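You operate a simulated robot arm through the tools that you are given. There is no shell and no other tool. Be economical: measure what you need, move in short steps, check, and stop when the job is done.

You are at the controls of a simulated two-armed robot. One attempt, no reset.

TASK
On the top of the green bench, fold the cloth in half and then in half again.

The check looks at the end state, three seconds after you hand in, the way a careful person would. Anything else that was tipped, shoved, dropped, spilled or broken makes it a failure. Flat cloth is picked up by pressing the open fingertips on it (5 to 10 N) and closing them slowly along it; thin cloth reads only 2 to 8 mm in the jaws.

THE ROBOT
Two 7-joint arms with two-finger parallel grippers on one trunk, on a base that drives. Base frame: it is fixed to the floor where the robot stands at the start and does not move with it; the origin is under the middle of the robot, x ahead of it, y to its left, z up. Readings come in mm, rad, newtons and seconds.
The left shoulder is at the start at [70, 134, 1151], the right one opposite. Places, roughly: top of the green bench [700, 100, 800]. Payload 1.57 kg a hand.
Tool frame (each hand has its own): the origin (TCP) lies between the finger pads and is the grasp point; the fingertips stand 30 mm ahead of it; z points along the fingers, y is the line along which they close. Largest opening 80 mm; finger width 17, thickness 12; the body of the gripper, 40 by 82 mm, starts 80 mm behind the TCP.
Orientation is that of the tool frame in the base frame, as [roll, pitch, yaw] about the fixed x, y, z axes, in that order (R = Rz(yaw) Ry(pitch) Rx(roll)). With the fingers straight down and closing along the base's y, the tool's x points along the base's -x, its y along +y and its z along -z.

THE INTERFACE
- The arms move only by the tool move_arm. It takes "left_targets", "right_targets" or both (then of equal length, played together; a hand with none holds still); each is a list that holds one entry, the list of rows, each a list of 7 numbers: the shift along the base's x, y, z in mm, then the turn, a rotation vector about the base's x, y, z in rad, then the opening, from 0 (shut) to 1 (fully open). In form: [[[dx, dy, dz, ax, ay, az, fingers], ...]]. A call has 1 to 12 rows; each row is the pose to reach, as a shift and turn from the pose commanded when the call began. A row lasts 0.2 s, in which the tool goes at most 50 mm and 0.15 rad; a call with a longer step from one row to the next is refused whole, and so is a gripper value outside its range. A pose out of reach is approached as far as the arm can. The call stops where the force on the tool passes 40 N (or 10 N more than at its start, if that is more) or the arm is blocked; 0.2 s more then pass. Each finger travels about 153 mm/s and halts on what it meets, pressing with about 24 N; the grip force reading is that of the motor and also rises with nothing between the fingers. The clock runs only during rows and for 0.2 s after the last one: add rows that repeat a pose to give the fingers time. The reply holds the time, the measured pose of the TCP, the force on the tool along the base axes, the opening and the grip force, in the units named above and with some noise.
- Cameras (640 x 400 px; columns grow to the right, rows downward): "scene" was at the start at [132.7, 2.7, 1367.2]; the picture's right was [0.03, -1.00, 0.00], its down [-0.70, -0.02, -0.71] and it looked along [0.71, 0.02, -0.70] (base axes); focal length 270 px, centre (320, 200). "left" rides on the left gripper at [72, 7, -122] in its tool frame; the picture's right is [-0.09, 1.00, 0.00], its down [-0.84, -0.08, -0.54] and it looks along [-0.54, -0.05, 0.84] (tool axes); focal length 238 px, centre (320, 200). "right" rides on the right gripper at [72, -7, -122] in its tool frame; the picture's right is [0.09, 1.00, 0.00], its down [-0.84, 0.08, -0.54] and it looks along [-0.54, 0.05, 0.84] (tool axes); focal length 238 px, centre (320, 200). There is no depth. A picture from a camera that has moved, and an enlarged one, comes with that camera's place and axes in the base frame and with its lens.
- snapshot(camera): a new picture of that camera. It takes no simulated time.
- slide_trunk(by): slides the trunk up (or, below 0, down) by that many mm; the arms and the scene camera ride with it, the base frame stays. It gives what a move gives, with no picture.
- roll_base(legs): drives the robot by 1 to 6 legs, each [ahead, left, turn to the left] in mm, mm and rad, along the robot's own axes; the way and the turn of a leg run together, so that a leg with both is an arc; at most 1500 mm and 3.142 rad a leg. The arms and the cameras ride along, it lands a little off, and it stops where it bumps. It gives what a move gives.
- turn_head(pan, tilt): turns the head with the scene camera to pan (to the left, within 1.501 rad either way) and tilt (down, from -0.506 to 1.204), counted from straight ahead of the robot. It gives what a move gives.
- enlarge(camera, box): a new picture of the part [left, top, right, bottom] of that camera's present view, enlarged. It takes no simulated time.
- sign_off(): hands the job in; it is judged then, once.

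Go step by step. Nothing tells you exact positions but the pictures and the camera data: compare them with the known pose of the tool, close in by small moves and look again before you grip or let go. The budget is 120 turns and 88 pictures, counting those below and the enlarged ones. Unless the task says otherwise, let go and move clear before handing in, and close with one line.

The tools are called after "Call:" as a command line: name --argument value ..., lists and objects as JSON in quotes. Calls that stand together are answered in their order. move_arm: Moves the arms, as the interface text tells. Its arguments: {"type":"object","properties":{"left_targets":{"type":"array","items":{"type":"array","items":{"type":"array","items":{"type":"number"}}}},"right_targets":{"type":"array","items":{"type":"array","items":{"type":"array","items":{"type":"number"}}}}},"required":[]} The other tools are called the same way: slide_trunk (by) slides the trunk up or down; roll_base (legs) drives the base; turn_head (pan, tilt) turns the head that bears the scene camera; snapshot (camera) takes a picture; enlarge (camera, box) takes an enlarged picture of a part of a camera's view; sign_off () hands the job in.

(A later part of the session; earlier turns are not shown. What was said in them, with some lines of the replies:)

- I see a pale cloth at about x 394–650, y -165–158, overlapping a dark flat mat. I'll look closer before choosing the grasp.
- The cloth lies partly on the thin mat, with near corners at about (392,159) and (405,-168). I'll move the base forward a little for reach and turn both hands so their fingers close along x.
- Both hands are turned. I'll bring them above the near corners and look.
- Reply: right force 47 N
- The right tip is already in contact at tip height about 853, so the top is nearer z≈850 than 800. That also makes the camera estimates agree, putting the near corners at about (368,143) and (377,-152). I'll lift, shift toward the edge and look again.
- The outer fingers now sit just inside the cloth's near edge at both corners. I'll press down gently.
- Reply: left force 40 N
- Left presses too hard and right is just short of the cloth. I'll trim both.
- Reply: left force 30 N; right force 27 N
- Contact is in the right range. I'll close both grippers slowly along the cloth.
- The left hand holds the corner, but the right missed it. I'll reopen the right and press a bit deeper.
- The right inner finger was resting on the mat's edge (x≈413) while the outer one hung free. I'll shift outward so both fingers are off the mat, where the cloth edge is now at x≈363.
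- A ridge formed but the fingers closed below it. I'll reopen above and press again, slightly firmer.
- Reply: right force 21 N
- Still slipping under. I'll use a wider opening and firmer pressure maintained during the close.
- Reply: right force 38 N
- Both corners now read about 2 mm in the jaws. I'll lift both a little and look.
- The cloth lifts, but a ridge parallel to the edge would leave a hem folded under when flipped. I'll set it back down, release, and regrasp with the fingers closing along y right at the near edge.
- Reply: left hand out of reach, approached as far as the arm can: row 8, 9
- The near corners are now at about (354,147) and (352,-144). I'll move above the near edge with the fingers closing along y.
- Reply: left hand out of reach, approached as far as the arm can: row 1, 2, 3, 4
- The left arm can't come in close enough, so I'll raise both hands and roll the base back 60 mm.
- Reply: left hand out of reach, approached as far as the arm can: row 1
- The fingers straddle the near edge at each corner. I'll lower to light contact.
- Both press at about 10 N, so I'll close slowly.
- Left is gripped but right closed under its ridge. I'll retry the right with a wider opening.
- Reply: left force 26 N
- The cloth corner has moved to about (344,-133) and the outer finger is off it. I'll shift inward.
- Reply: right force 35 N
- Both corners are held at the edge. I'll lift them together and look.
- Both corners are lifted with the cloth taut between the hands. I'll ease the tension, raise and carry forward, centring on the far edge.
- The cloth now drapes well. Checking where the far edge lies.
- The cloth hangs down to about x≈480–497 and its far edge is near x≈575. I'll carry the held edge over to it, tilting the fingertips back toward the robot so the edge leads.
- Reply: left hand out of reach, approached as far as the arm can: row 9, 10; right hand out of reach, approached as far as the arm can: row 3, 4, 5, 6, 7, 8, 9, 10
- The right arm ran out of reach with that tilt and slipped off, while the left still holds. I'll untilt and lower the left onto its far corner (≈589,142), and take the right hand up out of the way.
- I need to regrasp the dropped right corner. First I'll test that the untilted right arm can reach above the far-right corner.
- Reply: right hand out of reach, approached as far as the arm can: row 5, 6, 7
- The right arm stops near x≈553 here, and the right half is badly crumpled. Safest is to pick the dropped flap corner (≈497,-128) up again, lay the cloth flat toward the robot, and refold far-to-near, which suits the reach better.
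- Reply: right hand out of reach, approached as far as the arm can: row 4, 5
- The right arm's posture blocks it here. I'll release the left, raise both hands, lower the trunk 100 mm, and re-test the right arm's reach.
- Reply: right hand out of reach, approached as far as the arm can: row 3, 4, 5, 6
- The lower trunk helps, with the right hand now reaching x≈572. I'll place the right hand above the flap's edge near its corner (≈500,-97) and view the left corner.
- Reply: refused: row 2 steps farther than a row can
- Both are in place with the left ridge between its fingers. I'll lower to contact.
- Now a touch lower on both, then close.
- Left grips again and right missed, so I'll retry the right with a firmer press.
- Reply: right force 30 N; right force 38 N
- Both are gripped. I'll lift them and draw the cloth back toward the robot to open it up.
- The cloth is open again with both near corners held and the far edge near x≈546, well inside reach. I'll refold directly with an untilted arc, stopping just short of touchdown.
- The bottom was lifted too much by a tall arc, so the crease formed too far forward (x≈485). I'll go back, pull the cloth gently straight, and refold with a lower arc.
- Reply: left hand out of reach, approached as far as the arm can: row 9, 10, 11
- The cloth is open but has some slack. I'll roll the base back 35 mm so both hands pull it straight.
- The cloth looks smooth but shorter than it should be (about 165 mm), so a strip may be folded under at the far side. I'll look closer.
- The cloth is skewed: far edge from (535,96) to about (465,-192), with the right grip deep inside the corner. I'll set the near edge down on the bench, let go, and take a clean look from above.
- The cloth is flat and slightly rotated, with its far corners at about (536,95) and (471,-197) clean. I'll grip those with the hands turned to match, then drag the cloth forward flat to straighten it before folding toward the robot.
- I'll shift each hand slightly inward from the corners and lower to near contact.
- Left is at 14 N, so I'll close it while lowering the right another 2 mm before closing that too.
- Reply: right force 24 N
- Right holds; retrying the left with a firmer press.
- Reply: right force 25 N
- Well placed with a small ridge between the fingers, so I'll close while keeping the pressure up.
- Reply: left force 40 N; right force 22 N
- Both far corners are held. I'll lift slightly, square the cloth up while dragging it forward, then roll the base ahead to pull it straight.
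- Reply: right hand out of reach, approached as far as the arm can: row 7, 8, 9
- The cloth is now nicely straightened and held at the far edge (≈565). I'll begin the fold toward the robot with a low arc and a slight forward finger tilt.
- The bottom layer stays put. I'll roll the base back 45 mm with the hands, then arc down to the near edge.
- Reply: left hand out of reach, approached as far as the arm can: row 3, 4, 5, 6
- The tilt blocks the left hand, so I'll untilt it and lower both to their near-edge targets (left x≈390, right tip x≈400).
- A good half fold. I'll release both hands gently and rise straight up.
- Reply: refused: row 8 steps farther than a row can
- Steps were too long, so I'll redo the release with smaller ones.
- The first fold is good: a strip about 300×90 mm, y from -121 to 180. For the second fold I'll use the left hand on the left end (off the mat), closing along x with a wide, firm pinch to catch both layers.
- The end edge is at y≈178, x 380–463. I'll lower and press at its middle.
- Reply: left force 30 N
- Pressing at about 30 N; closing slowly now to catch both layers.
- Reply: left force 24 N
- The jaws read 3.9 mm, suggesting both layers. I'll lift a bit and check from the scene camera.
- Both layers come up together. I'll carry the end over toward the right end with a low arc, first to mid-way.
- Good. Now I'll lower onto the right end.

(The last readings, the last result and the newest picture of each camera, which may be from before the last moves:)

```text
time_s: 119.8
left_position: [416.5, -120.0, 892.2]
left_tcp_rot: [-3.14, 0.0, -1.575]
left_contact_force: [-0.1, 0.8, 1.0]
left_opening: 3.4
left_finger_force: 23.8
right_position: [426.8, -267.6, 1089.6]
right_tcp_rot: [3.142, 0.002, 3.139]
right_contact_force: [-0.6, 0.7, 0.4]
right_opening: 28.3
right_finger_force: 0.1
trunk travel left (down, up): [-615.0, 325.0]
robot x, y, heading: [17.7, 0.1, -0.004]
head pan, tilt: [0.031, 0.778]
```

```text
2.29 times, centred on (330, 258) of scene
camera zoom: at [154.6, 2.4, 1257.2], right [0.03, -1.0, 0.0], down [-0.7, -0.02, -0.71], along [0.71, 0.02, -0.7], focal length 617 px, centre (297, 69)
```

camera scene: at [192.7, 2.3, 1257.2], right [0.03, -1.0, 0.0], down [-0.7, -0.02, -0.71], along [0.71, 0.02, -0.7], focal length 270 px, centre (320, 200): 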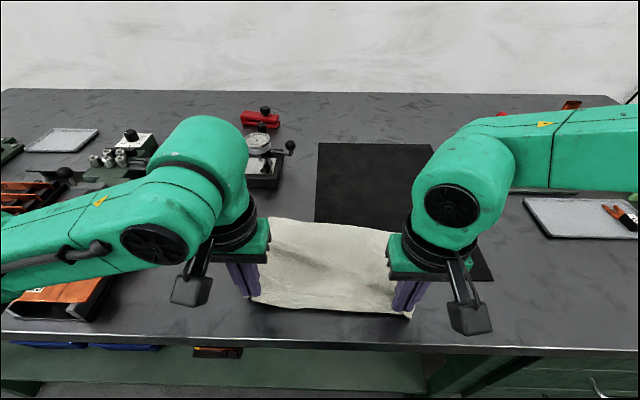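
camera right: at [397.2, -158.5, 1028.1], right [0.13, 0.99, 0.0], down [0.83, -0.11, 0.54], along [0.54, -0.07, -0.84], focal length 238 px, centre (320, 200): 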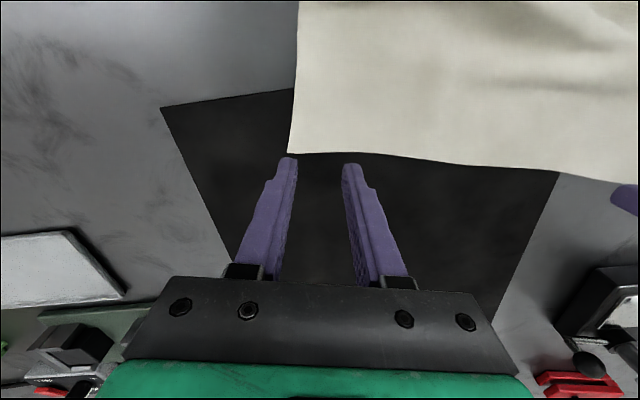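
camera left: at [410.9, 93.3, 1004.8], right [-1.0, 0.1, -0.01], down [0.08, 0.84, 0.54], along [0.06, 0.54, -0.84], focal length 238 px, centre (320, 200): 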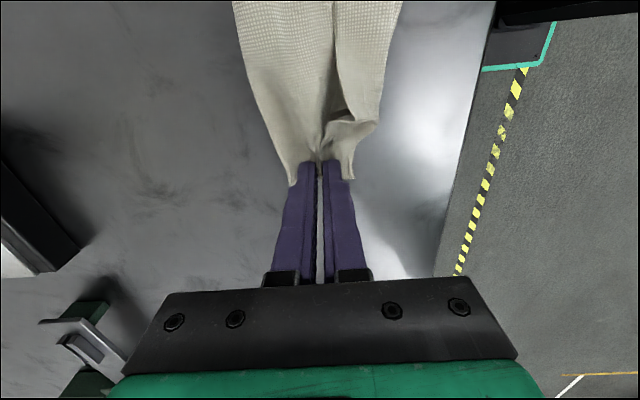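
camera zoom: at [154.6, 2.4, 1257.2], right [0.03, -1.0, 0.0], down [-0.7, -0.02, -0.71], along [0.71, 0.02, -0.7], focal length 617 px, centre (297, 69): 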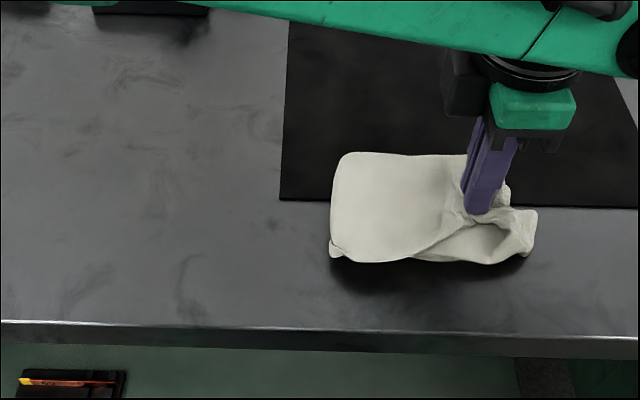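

I'll release by opening slowly along x, which also spreads the gather, then lift clear.

Call:
move_arm --left_targets '[[[0, 0, -2, 0, 0, 0, 0], [0, 0, -2, 0, 0, 0, 0.12], [0, 0, -2, 0, 0, 0, 0.25], [0, 0, -2, 0, 0, 0, 0.4], [0, 0, -2, 0, 0, 0, 0.5], [0, 0, 3, 0, 0, 0, 0.5], [0, 0, 15, 0, 0, 0, 0.5], [0, 5, 50, 0, 0, 0, 0.5], [0, 40, 80, 0, 0, 0, 0.5], [0, 80, 105, 0, 0, 0, 0.5], [0, 120, 130, 0, 0, 0, 0.5], [0, 160, 150, 0, 0, 0, 0.5]]]'

Call:
enlarge --camera "scene" --box '[230, 190, 450, 327]'

```text
time_s: 122.4
left_position: [414.4, 41.8, 1041.5]
left_tcp_rot: [-3.139, -0.001, -1.575]
left_contact_force: [0.4, -0.4, 0.0]
left_opening: 40.2
left_finger_force: 0.1
right_position: [426.6, -265.9, 1089.1]
right_tcp_rot: [-3.141, 0.0, 3.138]
right_contact_force: [0.5, 0.4, 0.5]
right_opening: 28.3
right_finger_force: 0.2
trunk travel left (down, up): [-615.0, 325.0]
robot x, y, heading: [22.5, -1.0, -0.0]
head pan, tilt: [0.031, 0.778]
```

```text
2.91 times, centred on (340, 258) of scene
camera zoom: at [154.5, 4.3, 1257.2], right [0.03, -1.0, 0.0], down [-0.7, -0.02, -0.71], along [0.71, 0.02, -0.7], focal length 786 px, centre (262, 30)
```

zoom: 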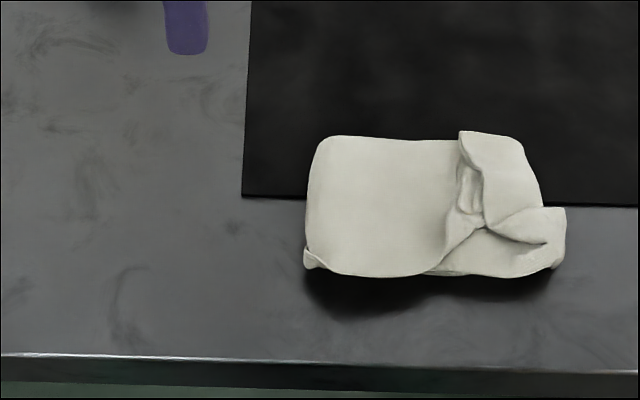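

It's folded into quarters (about 145×97 mm), but the right end is still gathered. I'll press closed fingertips on the gather at about (402,-118) and open them to spread it flat.

Call:
move_arm --left_targets '[[[0, -40, -20, 0, 0, 0, 0.3], [-2, -80, -40, 0, 0, 0, 0.1], [-5, -120, -60, 0, 0, 0, 0], [-8, -155, -85, 0, 0, 0, 0], [-10, -160, -115, 0, 0, 0, 0], [-10, -160, -135, 0, 0, 0, 0], [-10, -160, -142, 0, 0, 0, 0], [-10, -160, -147, 0, 0, 0, 0], [-10, -160, -147, 0, 0, 0, 0]]]'

```text
time_s: 124.4
left_position: [405.5, -120.6, 894.5]
left_tcp_rot: [-3.139, 0.0, -1.576]
left_contact_force: [0.8, 1.1, 0.1]
left_opening: 0.1
left_finger_force: 21.5
right_position: [428.2, -269.2, 1088.6]
right_tcp_rot: [3.141, 0.002, 3.139]
right_contact_force: [0.4, 0.3, -0.1]
right_opening: 28.1
right_finger_force: 0.0
trunk travel left (down, up): [-615.0, 325.0]
robot x, y, heading: [20.7, -1.3, -0.0]
head pan, tilt: [0.031, 0.778]
```

Call:
move_arm --left_targets '[[[0, 0, -3, 0, 0, 0, 0], [0, 0, -6, 0, 0, 0, 0], [0, 0, -6, 0, 0, 0, 0.1], [0, 0, -6.5, 0, 0, 0, 0.25], [0, 0, -7, 0, 0, 0, 0.4], [0, 0, -7.5, 0, 0, 0, 0.55], [0, 0, -8, 0, 0, 0, 0.7], [0, 0, -8, 0, 0, 0, 0.85], [0, 0, -8, 0, 0, 0, 0.9], [0, 0, 5, 0, 0, 0, 0.9], [0, 0, 40, 0, 0, 0, 0.9], [0, 35, 70, 0, 0, 0, 0.9]]]'

Call:
move_arm --left_targets '[[[0, 40, 20, 0, 0, 0, 0.9], [0, 80, 40, 0, 0, 0, 0.9], [0, 120, 50, 0, 0, 0, 0.9], [0, 120, 50, 0, 0, 0, 0.9]]]'

Call:
enlarge --camera "scene" --box '[230, 190, 450, 327]'

```text
time_s: 127.0
left_position: [407.2, -83.5, 965.1]
left_tcp_rot: [-3.14, -0.002, -1.574]
left_contact_force: [-1.1, 0.3, 0.1]
left_opening: 71.9
left_finger_force: 0.1
right_position: [427.1, -264.7, 1090.4]
right_tcp_rot: [3.141, 0.002, 3.138]
right_contact_force: [0.1, 0.1, -0.4]
right_opening: 27.9
right_finger_force: 0.1
trunk travel left (down, up): [-615.0, 325.0]
robot x, y, heading: [26.7, 2.0, -0.005]
head pan, tilt: [0.031, 0.778]
```

```text
time_s: 128.0
left_position: [406.6, 33.9, 1012.6]
left_tcp_rot: [-3.14, -0.001, -1.576]
left_contact_force: [-0.6, 0.3, 0.0]
left_opening: 72.2
left_finger_force: 0.1
right_position: [428.0, -268.8, 1086.8]
right_tcp_rot: [3.139, 0.003, 3.138]
right_contact_force: [0.6, -0.3, 0.3]
right_opening: 28.0
right_finger_force: 0.1
trunk travel left (down, up): [-615.0, 325.0]
robot x, y, heading: [22.1, -0.4, -0.0]
head pan, tilt: [0.031, 0.778]
```

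```text
2.91 times, centred on (340, 258) of scene
camera zoom: at [154.6, 1.7, 1257.2], right [0.03, -1.0, 0.0], down [-0.7, -0.02, -0.71], along [0.71, 0.02, -0.7], focal length 786 px, centre (262, 30)
```

zoom: 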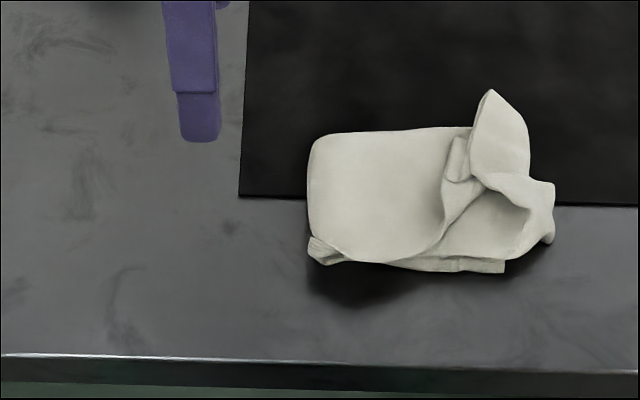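

That pushed the far flap out (tip ≈(508,-142)). I'll use the right hand to pick that tip up sideways and draw it back to the right-far corner, rolling the base ahead slightly for reach first.

Call:
roll_base --legs '[[35, 0, 0]]'

Call:
move_arm --right_targets '[[[6, 20, -25, 0, 0, 0, 0.5], [12, 40, -55, 0, 0, 0, 0.5], [18, 60, -85, 0, 0, 0, 0.5], [24, 80, -115, 0, 0, 0, 0.5], [30, 100, -145, 0, 0, 0, 0.5], [36, 120, -165, 0, 0, 0, 0.5], [38, 126, -180, 0, 0, 0, 0.5], [38, 126, -180, 0, 0, 0, 0.5]]]'

Call:
snapshot --camera "right"

```text
time_s: 128.8
left_position: [438.8, 32.9, 1014.7]
left_tcp_rot: [-3.136, -0.001, -1.575]
left_contact_force: [0.1, 0.1, 0.7]
left_opening: 72.0
left_finger_force: 0.1
right_position: [458.5, -268.2, 1089.1]
right_tcp_rot: [3.137, 0.006, 3.138]
right_contact_force: [0.3, 0.1, 0.0]
right_opening: 27.9
right_finger_force: 0.0
trunk travel left (down, up): [-615.0, 325.0]
robot x, y, heading: [53.5, -0.2, 0.002]
head pan, tilt: [0.031, 0.778]
```

```text
time_s: 130.6
left_position: [442.1, 33.2, 1012.6]
left_tcp_rot: [-3.141, 0.001, -1.574]
left_contact_force: [0.1, 0.2, 0.0]
left_opening: 72.3
left_finger_force: 0.0
right_position: [499.7, -142.4, 908.5]
right_tcp_rot: [3.139, 0.003, 3.137]
right_contact_force: [-0.6, 1.1, 0.2]
right_opening: 40.1
right_finger_force: 0.1
trunk travel left (down, up): [-615.0, 325.0]
robot x, y, heading: [55.2, 0.5, -0.001]
head pan, tilt: [0.031, 0.778]
```

```text
6 pictures are left
camera right: at [425.5, -148.2, 1030.3], right [-0.09, 1.0, 0.0], down [0.84, 0.07, 0.54], along [0.54, 0.05, -0.84], focal length 238 px, centre (320, 200)
```

right: 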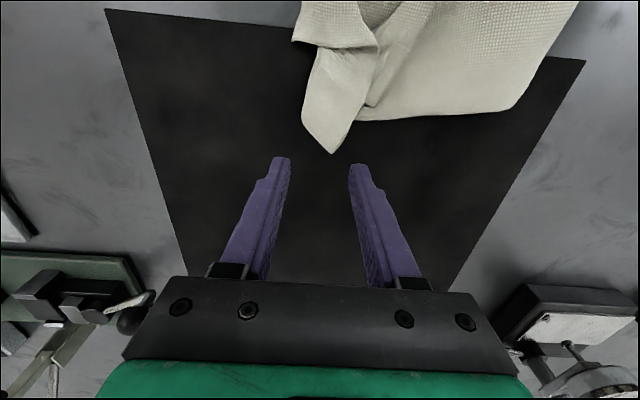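

The flap tip is at about (494,-132). I'll straddle it with the fingers near the mat and close on it.

Call:
move_arm --right_targets '[[[0, 9, -8, 0, 0, 0, 0.5], [0, 9, -19, 0, 0, 0, 0.5], [-8, 9, -20, 0, 0, 0, 0.5], [-16, 9, -20.5, 0, 0, 0, 0.5], [-16, 9, -21, 0, 0, 0, 0.4], [-16, 9, -21, 0, 0, 0, 0.3], [-16, 9, -21, 0, 0, 0, 0.2], [-16, 9, -21, 0, 0, 0, 0.1], [-16, 9, -21, 0, 0, 0, 0.0], [-16, 9, -21, 0, 0, 0, 0.0]]]'

```text
time_s: 132.8
left_position: [441.2, 33.1, 1012.6]
left_tcp_rot: [-3.14, 0.0, -1.572]
left_contact_force: [-0.3, -0.2, 0.5]
left_opening: 72.0
left_finger_force: 0.0
right_position: [484.5, -133.7, 889.0]
right_tcp_rot: [3.14, 0.001, 3.137]
right_contact_force: [0.7, -0.7, -0.7]
right_opening: 2.0
right_finger_force: 23.6
trunk travel left (down, up): [-615.0, 325.0]
robot x, y, heading: [53.8, 0.3, -0.002]
head pan, tilt: [0.031, 0.778]
```

The crease formed too far right (y≈-19), leaving extra length on top, so a tidy quarter needs a redo of this fold. I'll move the left hand aside and carry the held corner back to the left with the right hand to reopen the strip.

Call:
move_arm --left_targets '[[[0, 40, 10, 0, 0, 0, 0.5], [0, 80, 20, 0, 0, 0, 0.5], [0, 120, 20, 0, 0, 0, 0.5], [0, 160, 20, 0, 0, 0, 0.5], [0, 200, 20, 0, 0, 0, 0.5], [0, 220, 20, 0, 0, 0, 0.5], [0, 220, 20, 0, 0, 0, 0.5], [0, 220, 20, 0, 0, 0, 0.5], [0, 220, 20, 0, 0, 0, 0.5], [0, 220, 20, 0, 0, 0, 0.5], [0, 220, 20, 0, 0, 0, 0.5]]]' --right_targets '[[[-2, 0, 25, 0, 0, 0, 0], [-5, 5, 50, 0, 0, 0, 0], [-8, 20, 75, 0, 0, 0, 0], [-12, 45, 85, 0, 0, 0, 0], [-15, 75, 90, 0, 0, 0, 0], [-18, 105, 90, 0, 0, 0, 0], [-20, 135, 85, 0, 0, 0, 0], [-20, 165, 75, 0, 0, 0, 0], [-20, 195, 60, 0, 0, 0, 0], [-20, 220, 40, 0, 0, 0, 0], [-20, 235, 25, 0, 0, 0, 0]]]'

Call:
enlarge --camera "scene" --box '[190, 170, 470, 345]'

```text
time_s: 135.2
left_position: [442.0, 255.1, 1031.4]
left_tcp_rot: [-3.14, -0.001, -1.573]
left_contact_force: [-0.2, -0.5, 0.3]
left_opening: 40.0
left_finger_force: 0.1
right_position: [414.4, -41.0, 951.2]
right_tcp_rot: [3.139, 0.002, 3.139]
right_contact_force: [0.6, 0.6, -0.2]
right_opening: 2.1
right_finger_force: 23.3
right hand out of reach, approached as far as the arm can: row 5, 6, 7, 8, 9, 10, 11
trunk travel left (down, up): [-615.0, 325.0]
robot x, y, heading: [55.9, -0.3, -0.002]
head pan, tilt: [0.031, 0.778]
```

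```text
2.29 times, centred on (330, 258) of scene
camera zoom: at [189.5, 2.1, 1257.2], right [0.03, -1.0, 0.0], down [-0.7, -0.02, -0.71], along [0.71, 0.02, -0.7], focal length 617 px, centre (297, 69)
```

zoom: 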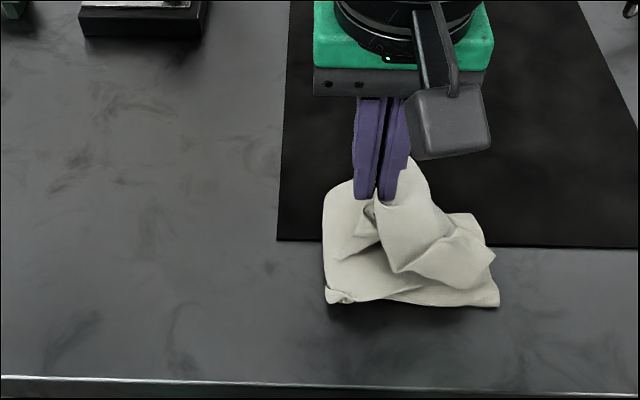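

The right arm can't cross further, so I'll drive the base 190 mm to the left instead, carrying the held corner back over.

Call:
roll_base --legs '[[0, 190, 0]]'

Call:
move_arm --right_targets '[[[10, 0, -8, 0, 0, 0, 0], [20, 0, -18, 0, 0, 0, 0], [30, 5, -28, 0, 0, 0, 0], [36, 10, -36, 0, 0, 0, 0], [36, 15, -42, 0, 0, 0, 0], [36, 15, -42, 0, 0, 0, 0]]]'

Call:
snapshot --camera "scene"

```text
time_s: 136.8
left_position: [441.7, 444.1, 1030.8]
left_tcp_rot: [-3.141, 0.0, -1.575]
left_contact_force: [-0.8, 0.5, -0.2]
left_opening: 40.2
left_finger_force: 0.0
right_position: [414.3, 149.1, 951.5]
right_tcp_rot: [3.14, 0.002, 3.14]
right_contact_force: [0.5, -0.3, 0.2]
right_opening: 2.0
right_finger_force: 22.7
trunk travel left (down, up): [-615.0, 325.0]
robot x, y, heading: [58.2, 189.7, -0.002]
head pan, tilt: [0.031, 0.778]
```

```text
time_s: 138.2
left_position: [441.9, 442.6, 1031.7]
left_tcp_rot: [-3.139, -0.001, -1.575]
left_contact_force: [-0.2, 0.5, -0.5]
left_opening: 40.0
left_finger_force: 0.1
right_position: [441.9, 142.8, 907.6]
right_tcp_rot: [3.137, 0.003, 3.139]
right_contact_force: [0.4, 0.0, -0.4]
right_opening: 2.1
right_finger_force: 23.7
right hand out of reach, approached as far as the arm can: row 2, 3, 4, 5, 6
trunk travel left (down, up): [-615.0, 325.0]
robot x, y, heading: [55.7, 190.7, -0.007]
head pan, tilt: [0.031, 0.778]
```

```text
4 pictures are left
camera scene: at [189.8, 192.1, 1257.2], right [0.03, -1.0, 0.0], down [-0.7, -0.02, -0.71], along [0.71, 0.02, -0.7], focal length 270 px, centre (320, 200)
```

scene: 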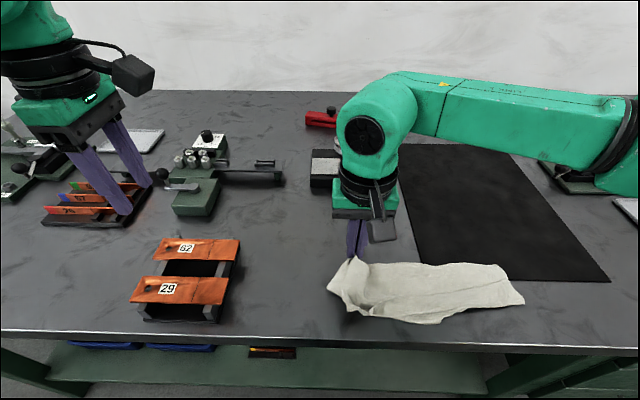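

The strip is reopened, lying from y≈-118 to about 180. I'll lower the held corner, pull it gently left with the base to straighten it, then release.

Call:
move_arm --right_targets '[[[0, 0, -6, 0, 0, 0, 0], [0, 0, -12, 0, 0, 0, 0], [0, 0, -14, 0, 0, 0, 0], [0, 0, -14, 0, 0, 0, 0]]]'

Call:
roll_base --legs '[[0, 25, 0]]'

```text
time_s: 139.2
left_position: [442.0, 443.1, 1032.4]
left_tcp_rot: [-3.14, 0.001, -1.573]
left_contact_force: [0.1, 0.3, -0.1]
left_opening: 40.0
left_finger_force: 0.0
right_position: [441.3, 142.5, 896.0]
right_tcp_rot: [3.138, 0.003, 3.139]
right_contact_force: [0.2, -0.2, 0.0]
right_opening: 2.0
right_finger_force: 23.3
trunk travel left (down, up): [-615.0, 325.0]
robot x, y, heading: [56.6, 191.2, -0.005]
head pan, tilt: [0.031, 0.778]
```

```text
time_s: 140.0
left_position: [442.5, 465.6, 1034.0]
left_tcp_rot: [-3.14, 0.001, -1.575]
left_contact_force: [0.2, -0.9, 0.4]
left_opening: 40.2
left_finger_force: 0.0
right_position: [442.9, 165.0, 895.2]
right_tcp_rot: [3.135, 0.004, 3.137]
right_contact_force: [0.0, 0.7, 0.3]
right_opening: 1.7
right_finger_force: 23.5
trunk travel left (down, up): [-615.0, 325.0]
robot x, y, heading: [56.1, 212.4, -0.001]
head pan, tilt: [0.031, 0.778]
```

Now I'll release the right hand and clear it, then bring the left over the strip's left end.

Call:
move_arm --right_targets '[[[0, 0, -6, 0, 0, 0, 0], [0, 0, -8, 0, 0, 0, 0.15], [0, 0, -8, 0, 0, 0, 0.4], [0, 0, 0, 0, 0, 0, 0.4], [0, 0, 40, 0, 0, 0, 0.4], [0, -10, 85, 0, 0, 0, 0.4], [0, -40, 115, 0, 0, 0, 0.4], [0, -75, 145, 0, 0, 0, 0.4], [0, -115, 165, 0, 0, 0, 0.4], [0, -155, 180, 0, 0, 0, 0.4], [0, -195, 190, 0, 0, 0, 0.4], [0, -230, 195, 0, 0, 0, 0.4]]]'

Call:
move_arm --left_targets '[[[0, -40, 0, 0, 0, 0, 0.5], [-5, -80, 0, 0, 0, 0, 0.5], [-10, -120, 0, 0, 0, 0, 0.5], [-15, -160, 0, 0, 0, 0, 0.5], [-20, -200, 0, 0, 0, 0, 0.5], [-22, -240, -10, 0, 0, 0, 0.5], [-22, -275, -35, 0, 0, 0, 0.5], [-22, -300, -70, 0, 0, 0, 0.5], [-22, -300, -110, 0, 0, 0, 0.5], [-22, -300, -128, 0, 0, 0, 0.5], [-22, -300, -128, 0, 0, 0, 0.5]]]'

Call:
snapshot --camera "left"

```text
time_s: 142.6
left_position: [443.0, 468.5, 1032.4]
left_tcp_rot: [-3.14, 0.002, -1.576]
left_contact_force: [0.1, -0.4, -0.3]
left_opening: 39.8
left_finger_force: 0.1
right_position: [443.3, -64.9, 1091.2]
right_tcp_rot: [3.136, 0.004, 3.14]
right_contact_force: [-0.3, 0.1, 0.8]
right_opening: 32.0
right_finger_force: 0.1
trunk travel left (down, up): [-615.0, 325.0]
robot x, y, heading: [54.8, 215.7, -0.001]
head pan, tilt: [0.031, 0.778]
```

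```text
time_s: 145.0
left_position: [418.9, 167.7, 905.1]
left_tcp_rot: [-3.14, 0.0, -1.576]
left_contact_force: [0.2, 0.1, 0.1]
left_opening: 40.0
left_finger_force: 0.1
right_position: [443.5, -62.6, 1091.5]
right_tcp_rot: [3.139, 0.003, 3.136]
right_contact_force: [-0.4, 0.2, -1.3]
right_opening: 31.8
right_finger_force: 0.1
trunk travel left (down, up): [-615.0, 325.0]
robot x, y, heading: [56.8, 214.0, -0.006]
head pan, tilt: [0.031, 0.778]
```

```text
3 pictures are left
camera left: at [411.8, 96.9, 1026.3], right [-1.0, 0.1, 0.0], down [0.08, 0.84, 0.54], along [0.05, 0.54, -0.84], focal length 238 px, centre (320, 200)
```

left: 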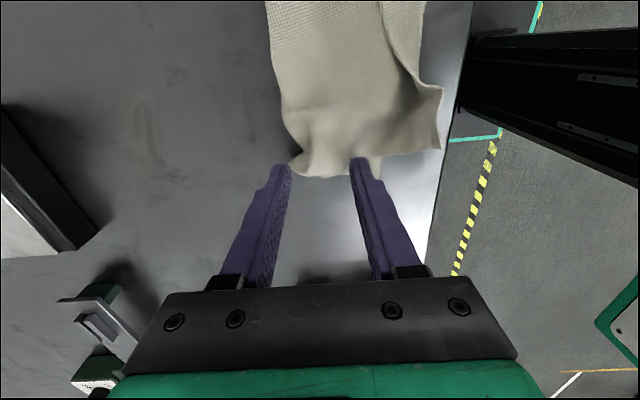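

The end edge is at y≈186, spanning x≈330–445. I'll press at its middle (x≈397, y≈175) and pinch both layers firmly.

Call:
move_arm --left_targets '[[[-12, 4, 0, 0, 0, 0, 0.5], [-22, 8, -5, 0, 0, 0, 0.5], [-22, 8, -13, 0, 0, 0, 0.5], [-22, 8, -20, 0, 0, 0, 0.5], [-22, 8, -23, 0, 0, 0, 0.5], [-22, 8, -25, 0, 0, 0, 0.5], [-22, 8, -25, 0, 0, 0, 0.5], [-22, 8, -25, 0, 0, 0, 0.5]]]'

```text
time_s: 146.8
left_position: [397.8, 175.7, 882.7]
left_tcp_rot: [-3.133, -0.003, -1.575]
left_contact_force: [4.4, 1.2, 35.2]
left_opening: 39.4
left_finger_force: 0.0
right_position: [440.9, -62.3, 1093.0]
right_tcp_rot: [3.138, 0.004, 3.136]
right_contact_force: [-0.2, 0.1, 0.6]
right_opening: 31.9
right_finger_force: 0.1
trunk travel left (down, up): [-615.0, 325.0]
robot x, y, heading: [58.1, 214.0, 0.002]
head pan, tilt: [0.031, 0.778]
```

Call:
move_arm --left_targets '[[[0, 0, 0.8, 0, 0, 0, 0.46], [0, 0, 0.8, 0, 0, 0, 0.41], [0, 0, 0.8, 0, 0, 0, 0.36], [0, 0, 0.8, 0, 0, 0, 0.31], [0, 0, 0.8, 0, 0, 0, 0.26], [0, 0, 0.8, 0, 0, 0, 0.21], [0, 0, 0.8, 0, 0, 0, 0.16], [0, 0, 0.8, 0, 0, 0, 0.11], [0, 0, 0.8, 0, 0, 0, 0.06], [0, 0, 0.8, 0, 0, 0, 0], [0, 0, 0.8, 0, 0, 0, 0], [0, 0, 0.8, 0, 0, 0, 0]]]'

```text
time_s: 149.4
left_position: [396.3, 176.5, 880.2]
left_tcp_rot: [-3.135, -0.004, -1.577]
left_contact_force: [-0.4, 0.0, 42.3]
left_opening: 4.3
left_finger_force: 24.1
right_position: [439.2, -62.0, 1093.0]
right_tcp_rot: [3.138, 0.007, 3.137]
right_contact_force: [-0.1, 0.4, 0.1]
right_opening: 32.2
right_finger_force: 0.2
trunk travel left (down, up): [-615.0, 325.0]
robot x, y, heading: [54.7, 213.1, -0.001]
head pan, tilt: [0.031, 0.778]
```

Both layers are caught (4.3 mm). I'll pull the strip straight, lift only about 40 mm, and let the base carry the end rightward in a low fold.

Call:
move_arm --left_targets '[[[0, 0, 8, 0, 0, 0, 0], [8, 6, 10, 0, 0, 0, 0], [18, 14, 10, 0, 0, 0, 0], [20, 18, 10, 0, 0, 0, 0], [20, 18, 10, 0, 0, 0, 0], [20, 14, 22, 0, 0, 0, 0], [20, 2, 34, 0, 0, 0, 0], [20, -15, 42, 0, 0, 0, 0], [20, -30, 44, 0, 0, 0, 0], [20, -45, 44, 0, 0, 0, 0], [20, -60, 44, 0, 0, 0, 0]]]'

Call:
roll_base --legs '[[0, -70, 0], [0, -70, 0], [0, -40, 0]]'

```text
time_s: 151.8
left_position: [417.5, 115.2, 923.9]
left_tcp_rot: [-3.141, 0.0, -1.576]
left_contact_force: [1.2, 1.6, 0.6]
left_opening: 3.7
left_finger_force: 24.0
right_position: [442.9, -63.2, 1090.5]
right_tcp_rot: [3.136, 0.003, 3.136]
right_contact_force: [1.1, -0.4, 0.1]
right_opening: 32.1
right_finger_force: 0.0
trunk travel left (down, up): [-615.0, 325.0]
robot x, y, heading: [57.8, 216.3, -0.007]
head pan, tilt: [0.031, 0.778]
```

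```text
time_s: 153.9
left_position: [417.9, -60.3, 923.4]
left_tcp_rot: [-3.14, -0.002, -1.575]
left_contact_force: [0.0, -0.4, -0.2]
left_opening: 3.7
left_finger_force: 24.2
right_position: [441.1, -238.4, 1091.0]
right_tcp_rot: [3.141, 0.005, 3.136]
right_contact_force: [-0.9, -0.1, -0.5]
right_opening: 32.3
right_finger_force: 0.0
trunk travel left (down, up): [-615.0, 325.0]
robot x, y, heading: [55.1, 35.5, -0.003]
head pan, tilt: [0.031, 0.778]
```

Call:
enlarge --camera "scene" --box '[190, 170, 470, 345]'

```text
2.29 times, centred on (330, 258) of scene
camera zoom: at [188.7, 42.2, 1257.2], right [0.03, -1.0, 0.0], down [-0.7, -0.02, -0.71], along [0.71, 0.02, -0.7], focal length 617 px, centre (297, 69)
```

zoom: 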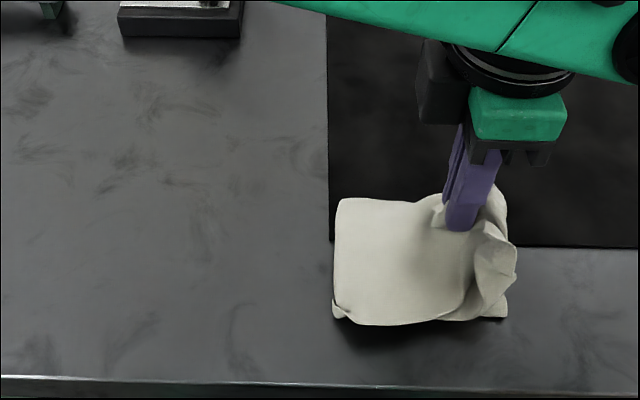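

The crease sits at y≈20 with the strip's true middle near y≈50, because the low arc leaves slack. I'll swing the end back up and refold with a taut high arc about y≈50.

Call:
move_arm --left_targets '[[[0, 20, 30, 0, 0, 0, 0], [0, 45, 58, 0, 0, 0, 0], [0, 80, 80, 0, 0, 0, 0], [0, 115, 90, 0, 0, 0, 0], [0, 150, 88, 0, 0, 0, 0], [0, 179, 78, 0, 0, 0, 0], [0, 179, 78, 0, 0, 0, 0], [0, 164, 86, 0, 0, 0, 0], [0, 146, 92, 0, 0, 0, 0], [0, 128, 96, 0, 0, 0, 0], [0, 110, 97, 0, 0, 0, 0]]]'

Call:
move_arm --left_targets '[[[0, -18, -1, 0, 0, 0, 0], [0, -36, -5, 0, 0, 0, 0], [0, -53, -11, 0, 0, 0, 0], [0, -70, -20, 0, 0, 0, 0], [0, -86, -32, 0, 0, 0, 0], [0, -100, -46, 0, 0, 0, 0], [0, -112, -62, 0, 0, 0, 0], [0, -122, -80, 0, 0, 0, 0], [0, -129, -98, 0, 0, 0, 0], [0, -133, -114, 0, 0, 0, 0], [0, -135, -126, 0, 0, 0, 0], [0, -135, -126, 0, 0, 0, 0]]]'

Call:
enlarge --camera "scene" --box '[190, 170, 470, 345]'

```text
time_s: 156.3
left_position: [417.6, 45.8, 1020.2]
left_tcp_rot: [-3.138, 0.0, -1.578]
left_contact_force: [0.5, 1.5, -0.6]
left_opening: 3.6
left_finger_force: 24.1
right_position: [442.2, -242.7, 1090.9]
right_tcp_rot: [3.137, 0.005, 3.136]
right_contact_force: [-0.8, -0.3, 0.0]
right_opening: 32.2
right_finger_force: 0.1
trunk travel left (down, up): [-615.0, 325.0]
robot x, y, heading: [57.8, 37.1, -0.008]
head pan, tilt: [0.031, 0.778]
```

```text
time_s: 158.9
left_position: [416.6, -88.3, 894.0]
left_tcp_rot: [-3.139, -0.001, -1.576]
left_contact_force: [0.2, 0.5, 2.7]
left_opening: 3.7
left_finger_force: 24.3
right_position: [441.9, -240.8, 1090.9]
right_tcp_rot: [3.138, 0.004, 3.136]
right_contact_force: [0.2, -0.4, 0.1]
right_opening: 32.1
right_finger_force: 0.1
trunk travel left (down, up): [-615.0, 325.0]
robot x, y, heading: [55.7, 39.6, -0.003]
head pan, tilt: [0.031, 0.778]
```

```text
2.29 times, centred on (330, 258) of scene
camera zoom: at [188.7, 38.4, 1257.3], right [0.03, -1.0, 0.0], down [-0.7, -0.02, -0.71], along [0.71, 0.02, -0.7], focal length 617 px, centre (297, 69)
```

zoom: 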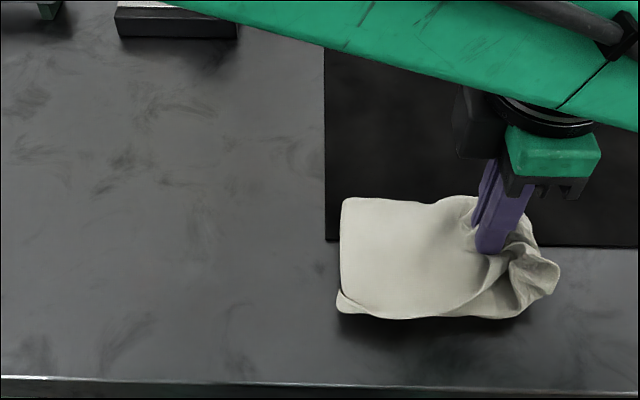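

The quarter now measures about 150 mm wide. I'll draw the held centre of the end out another 30 mm so it lines up with its corners, then release.

Call:
roll_base --legs '[[0, -30, 0]]'

Call:
move_arm --left_targets '[[[0, 0, -2, 0, 0, 0, 0], [0, 0, -3, 0, 0, 0, 0.05], [0, 0, -3, 0, 0, 0, 0.12], [0, 0, -3, 0, 0, 0, 0.2], [0, 0, -3, 0, 0, 0, 0.28], [0, 0, -3, 0, 0, 0, 0.36], [0, 0, -3, 0, 0, 0, 0.45], [0, 0, -3, 0, 0, 0, 0.45], [0, 0, 3, 0, 0, 0, 0.45], [0, 0, 20, 0, 0, 0, 0.45], [0, 0, 60, 0, 0, 0, 0.45], [0, 20, 100, 0, 0, 0, 0.45]]]'

Call:
move_arm --left_targets '[[[0, 40, 20, 0, 0, 0, 0.45], [0, 80, 40, 0, 0, 0, 0.45], [0, 120, 50, 0, 0, 0, 0.45], [0, 160, 60, 0, 0, 0, 0.45], [0, 200, 60, 0, 0, 0, 0.45], [0, 200, 60, 0, 0, 0, 0.45]]]'

```text
time_s: 159.7
left_position: [417.0, -115.8, 894.3]
left_tcp_rot: [-3.141, -0.004, -1.576]
left_contact_force: [-0.9, 0.7, 0.6]
left_opening: 3.5
left_finger_force: 24.5
right_position: [442.3, -269.1, 1092.2]
right_tcp_rot: [-3.14, 0.003, 3.137]
right_contact_force: [0.0, 0.0, 0.0]
right_opening: 32.0
right_finger_force: 0.0
trunk travel left (down, up): [-615.0, 325.0]
robot x, y, heading: [56.9, 8.2, -0.004]
head pan, tilt: [0.031, 0.778]
```

```text
time_s: 162.3
left_position: [416.6, -97.8, 993.5]
left_tcp_rot: [-3.139, -0.002, -1.577]
left_contact_force: [0.2, 1.2, 0.5]
left_opening: 35.9
left_finger_force: 0.0
right_position: [442.1, -269.1, 1092.2]
right_tcp_rot: [3.14, 0.005, 3.136]
right_contact_force: [0.7, -0.2, 0.5]
right_opening: 32.2
right_finger_force: 0.0
trunk travel left (down, up): [-615.0, 325.0]
robot x, y, heading: [56.0, 11.1, -0.004]
head pan, tilt: [0.031, 0.778]
```

```text
time_s: 163.7
left_position: [417.6, 100.8, 1054.7]
left_tcp_rot: [-3.141, 0.002, -1.577]
left_contact_force: [-0.5, 0.4, -0.3]
left_opening: 35.9
left_finger_force: 0.1
right_position: [442.0, -272.1, 1090.0]
right_tcp_rot: [3.139, 0.003, 3.136]
right_contact_force: [0.3, 0.1, -0.8]
right_opening: 32.1
right_finger_force: 0.0
trunk travel left (down, up): [-615.0, 325.0]
robot x, y, heading: [56.7, 3.6, -0.005]
head pan, tilt: [0.031, 0.778]
```

Both hands are clear. I'll use a last picture to judge the result.

Call:
enlarge --camera "scene" --box '[230, 190, 450, 327]'

```text
2.91 times, centred on (340, 258) of scene
camera zoom: at [188.9, 7.1, 1257.2], right [0.03, -1.0, 0.0], down [-0.7, -0.02, -0.71], along [0.71, 0.02, -0.7], focal length 786 px, centre (262, 30)
```

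zoom: 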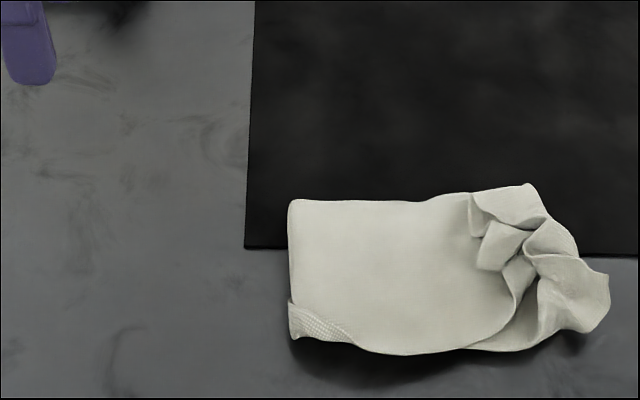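

The cloth is folded into a quarter-size stack. The end that came over is rumpled and I have no pictures left to guide more work, so handing in now is safer than nudging it blind.

Call:
sign_off

```text
The job is handed in.
```

I folded the cloth in half and then in half again on the green bench and handed it in, but the second fold is untidy. In the last picture, the end brought over is pleated and probably extends past the layer beneath, so the halves may not match well. The stack is about 180 mm long including the rumpled end, and about a quarter of the original size. I saw nothing else on the bench moved, and both hands were open and clear at the end. I had no pictures left to check or tidy it further.
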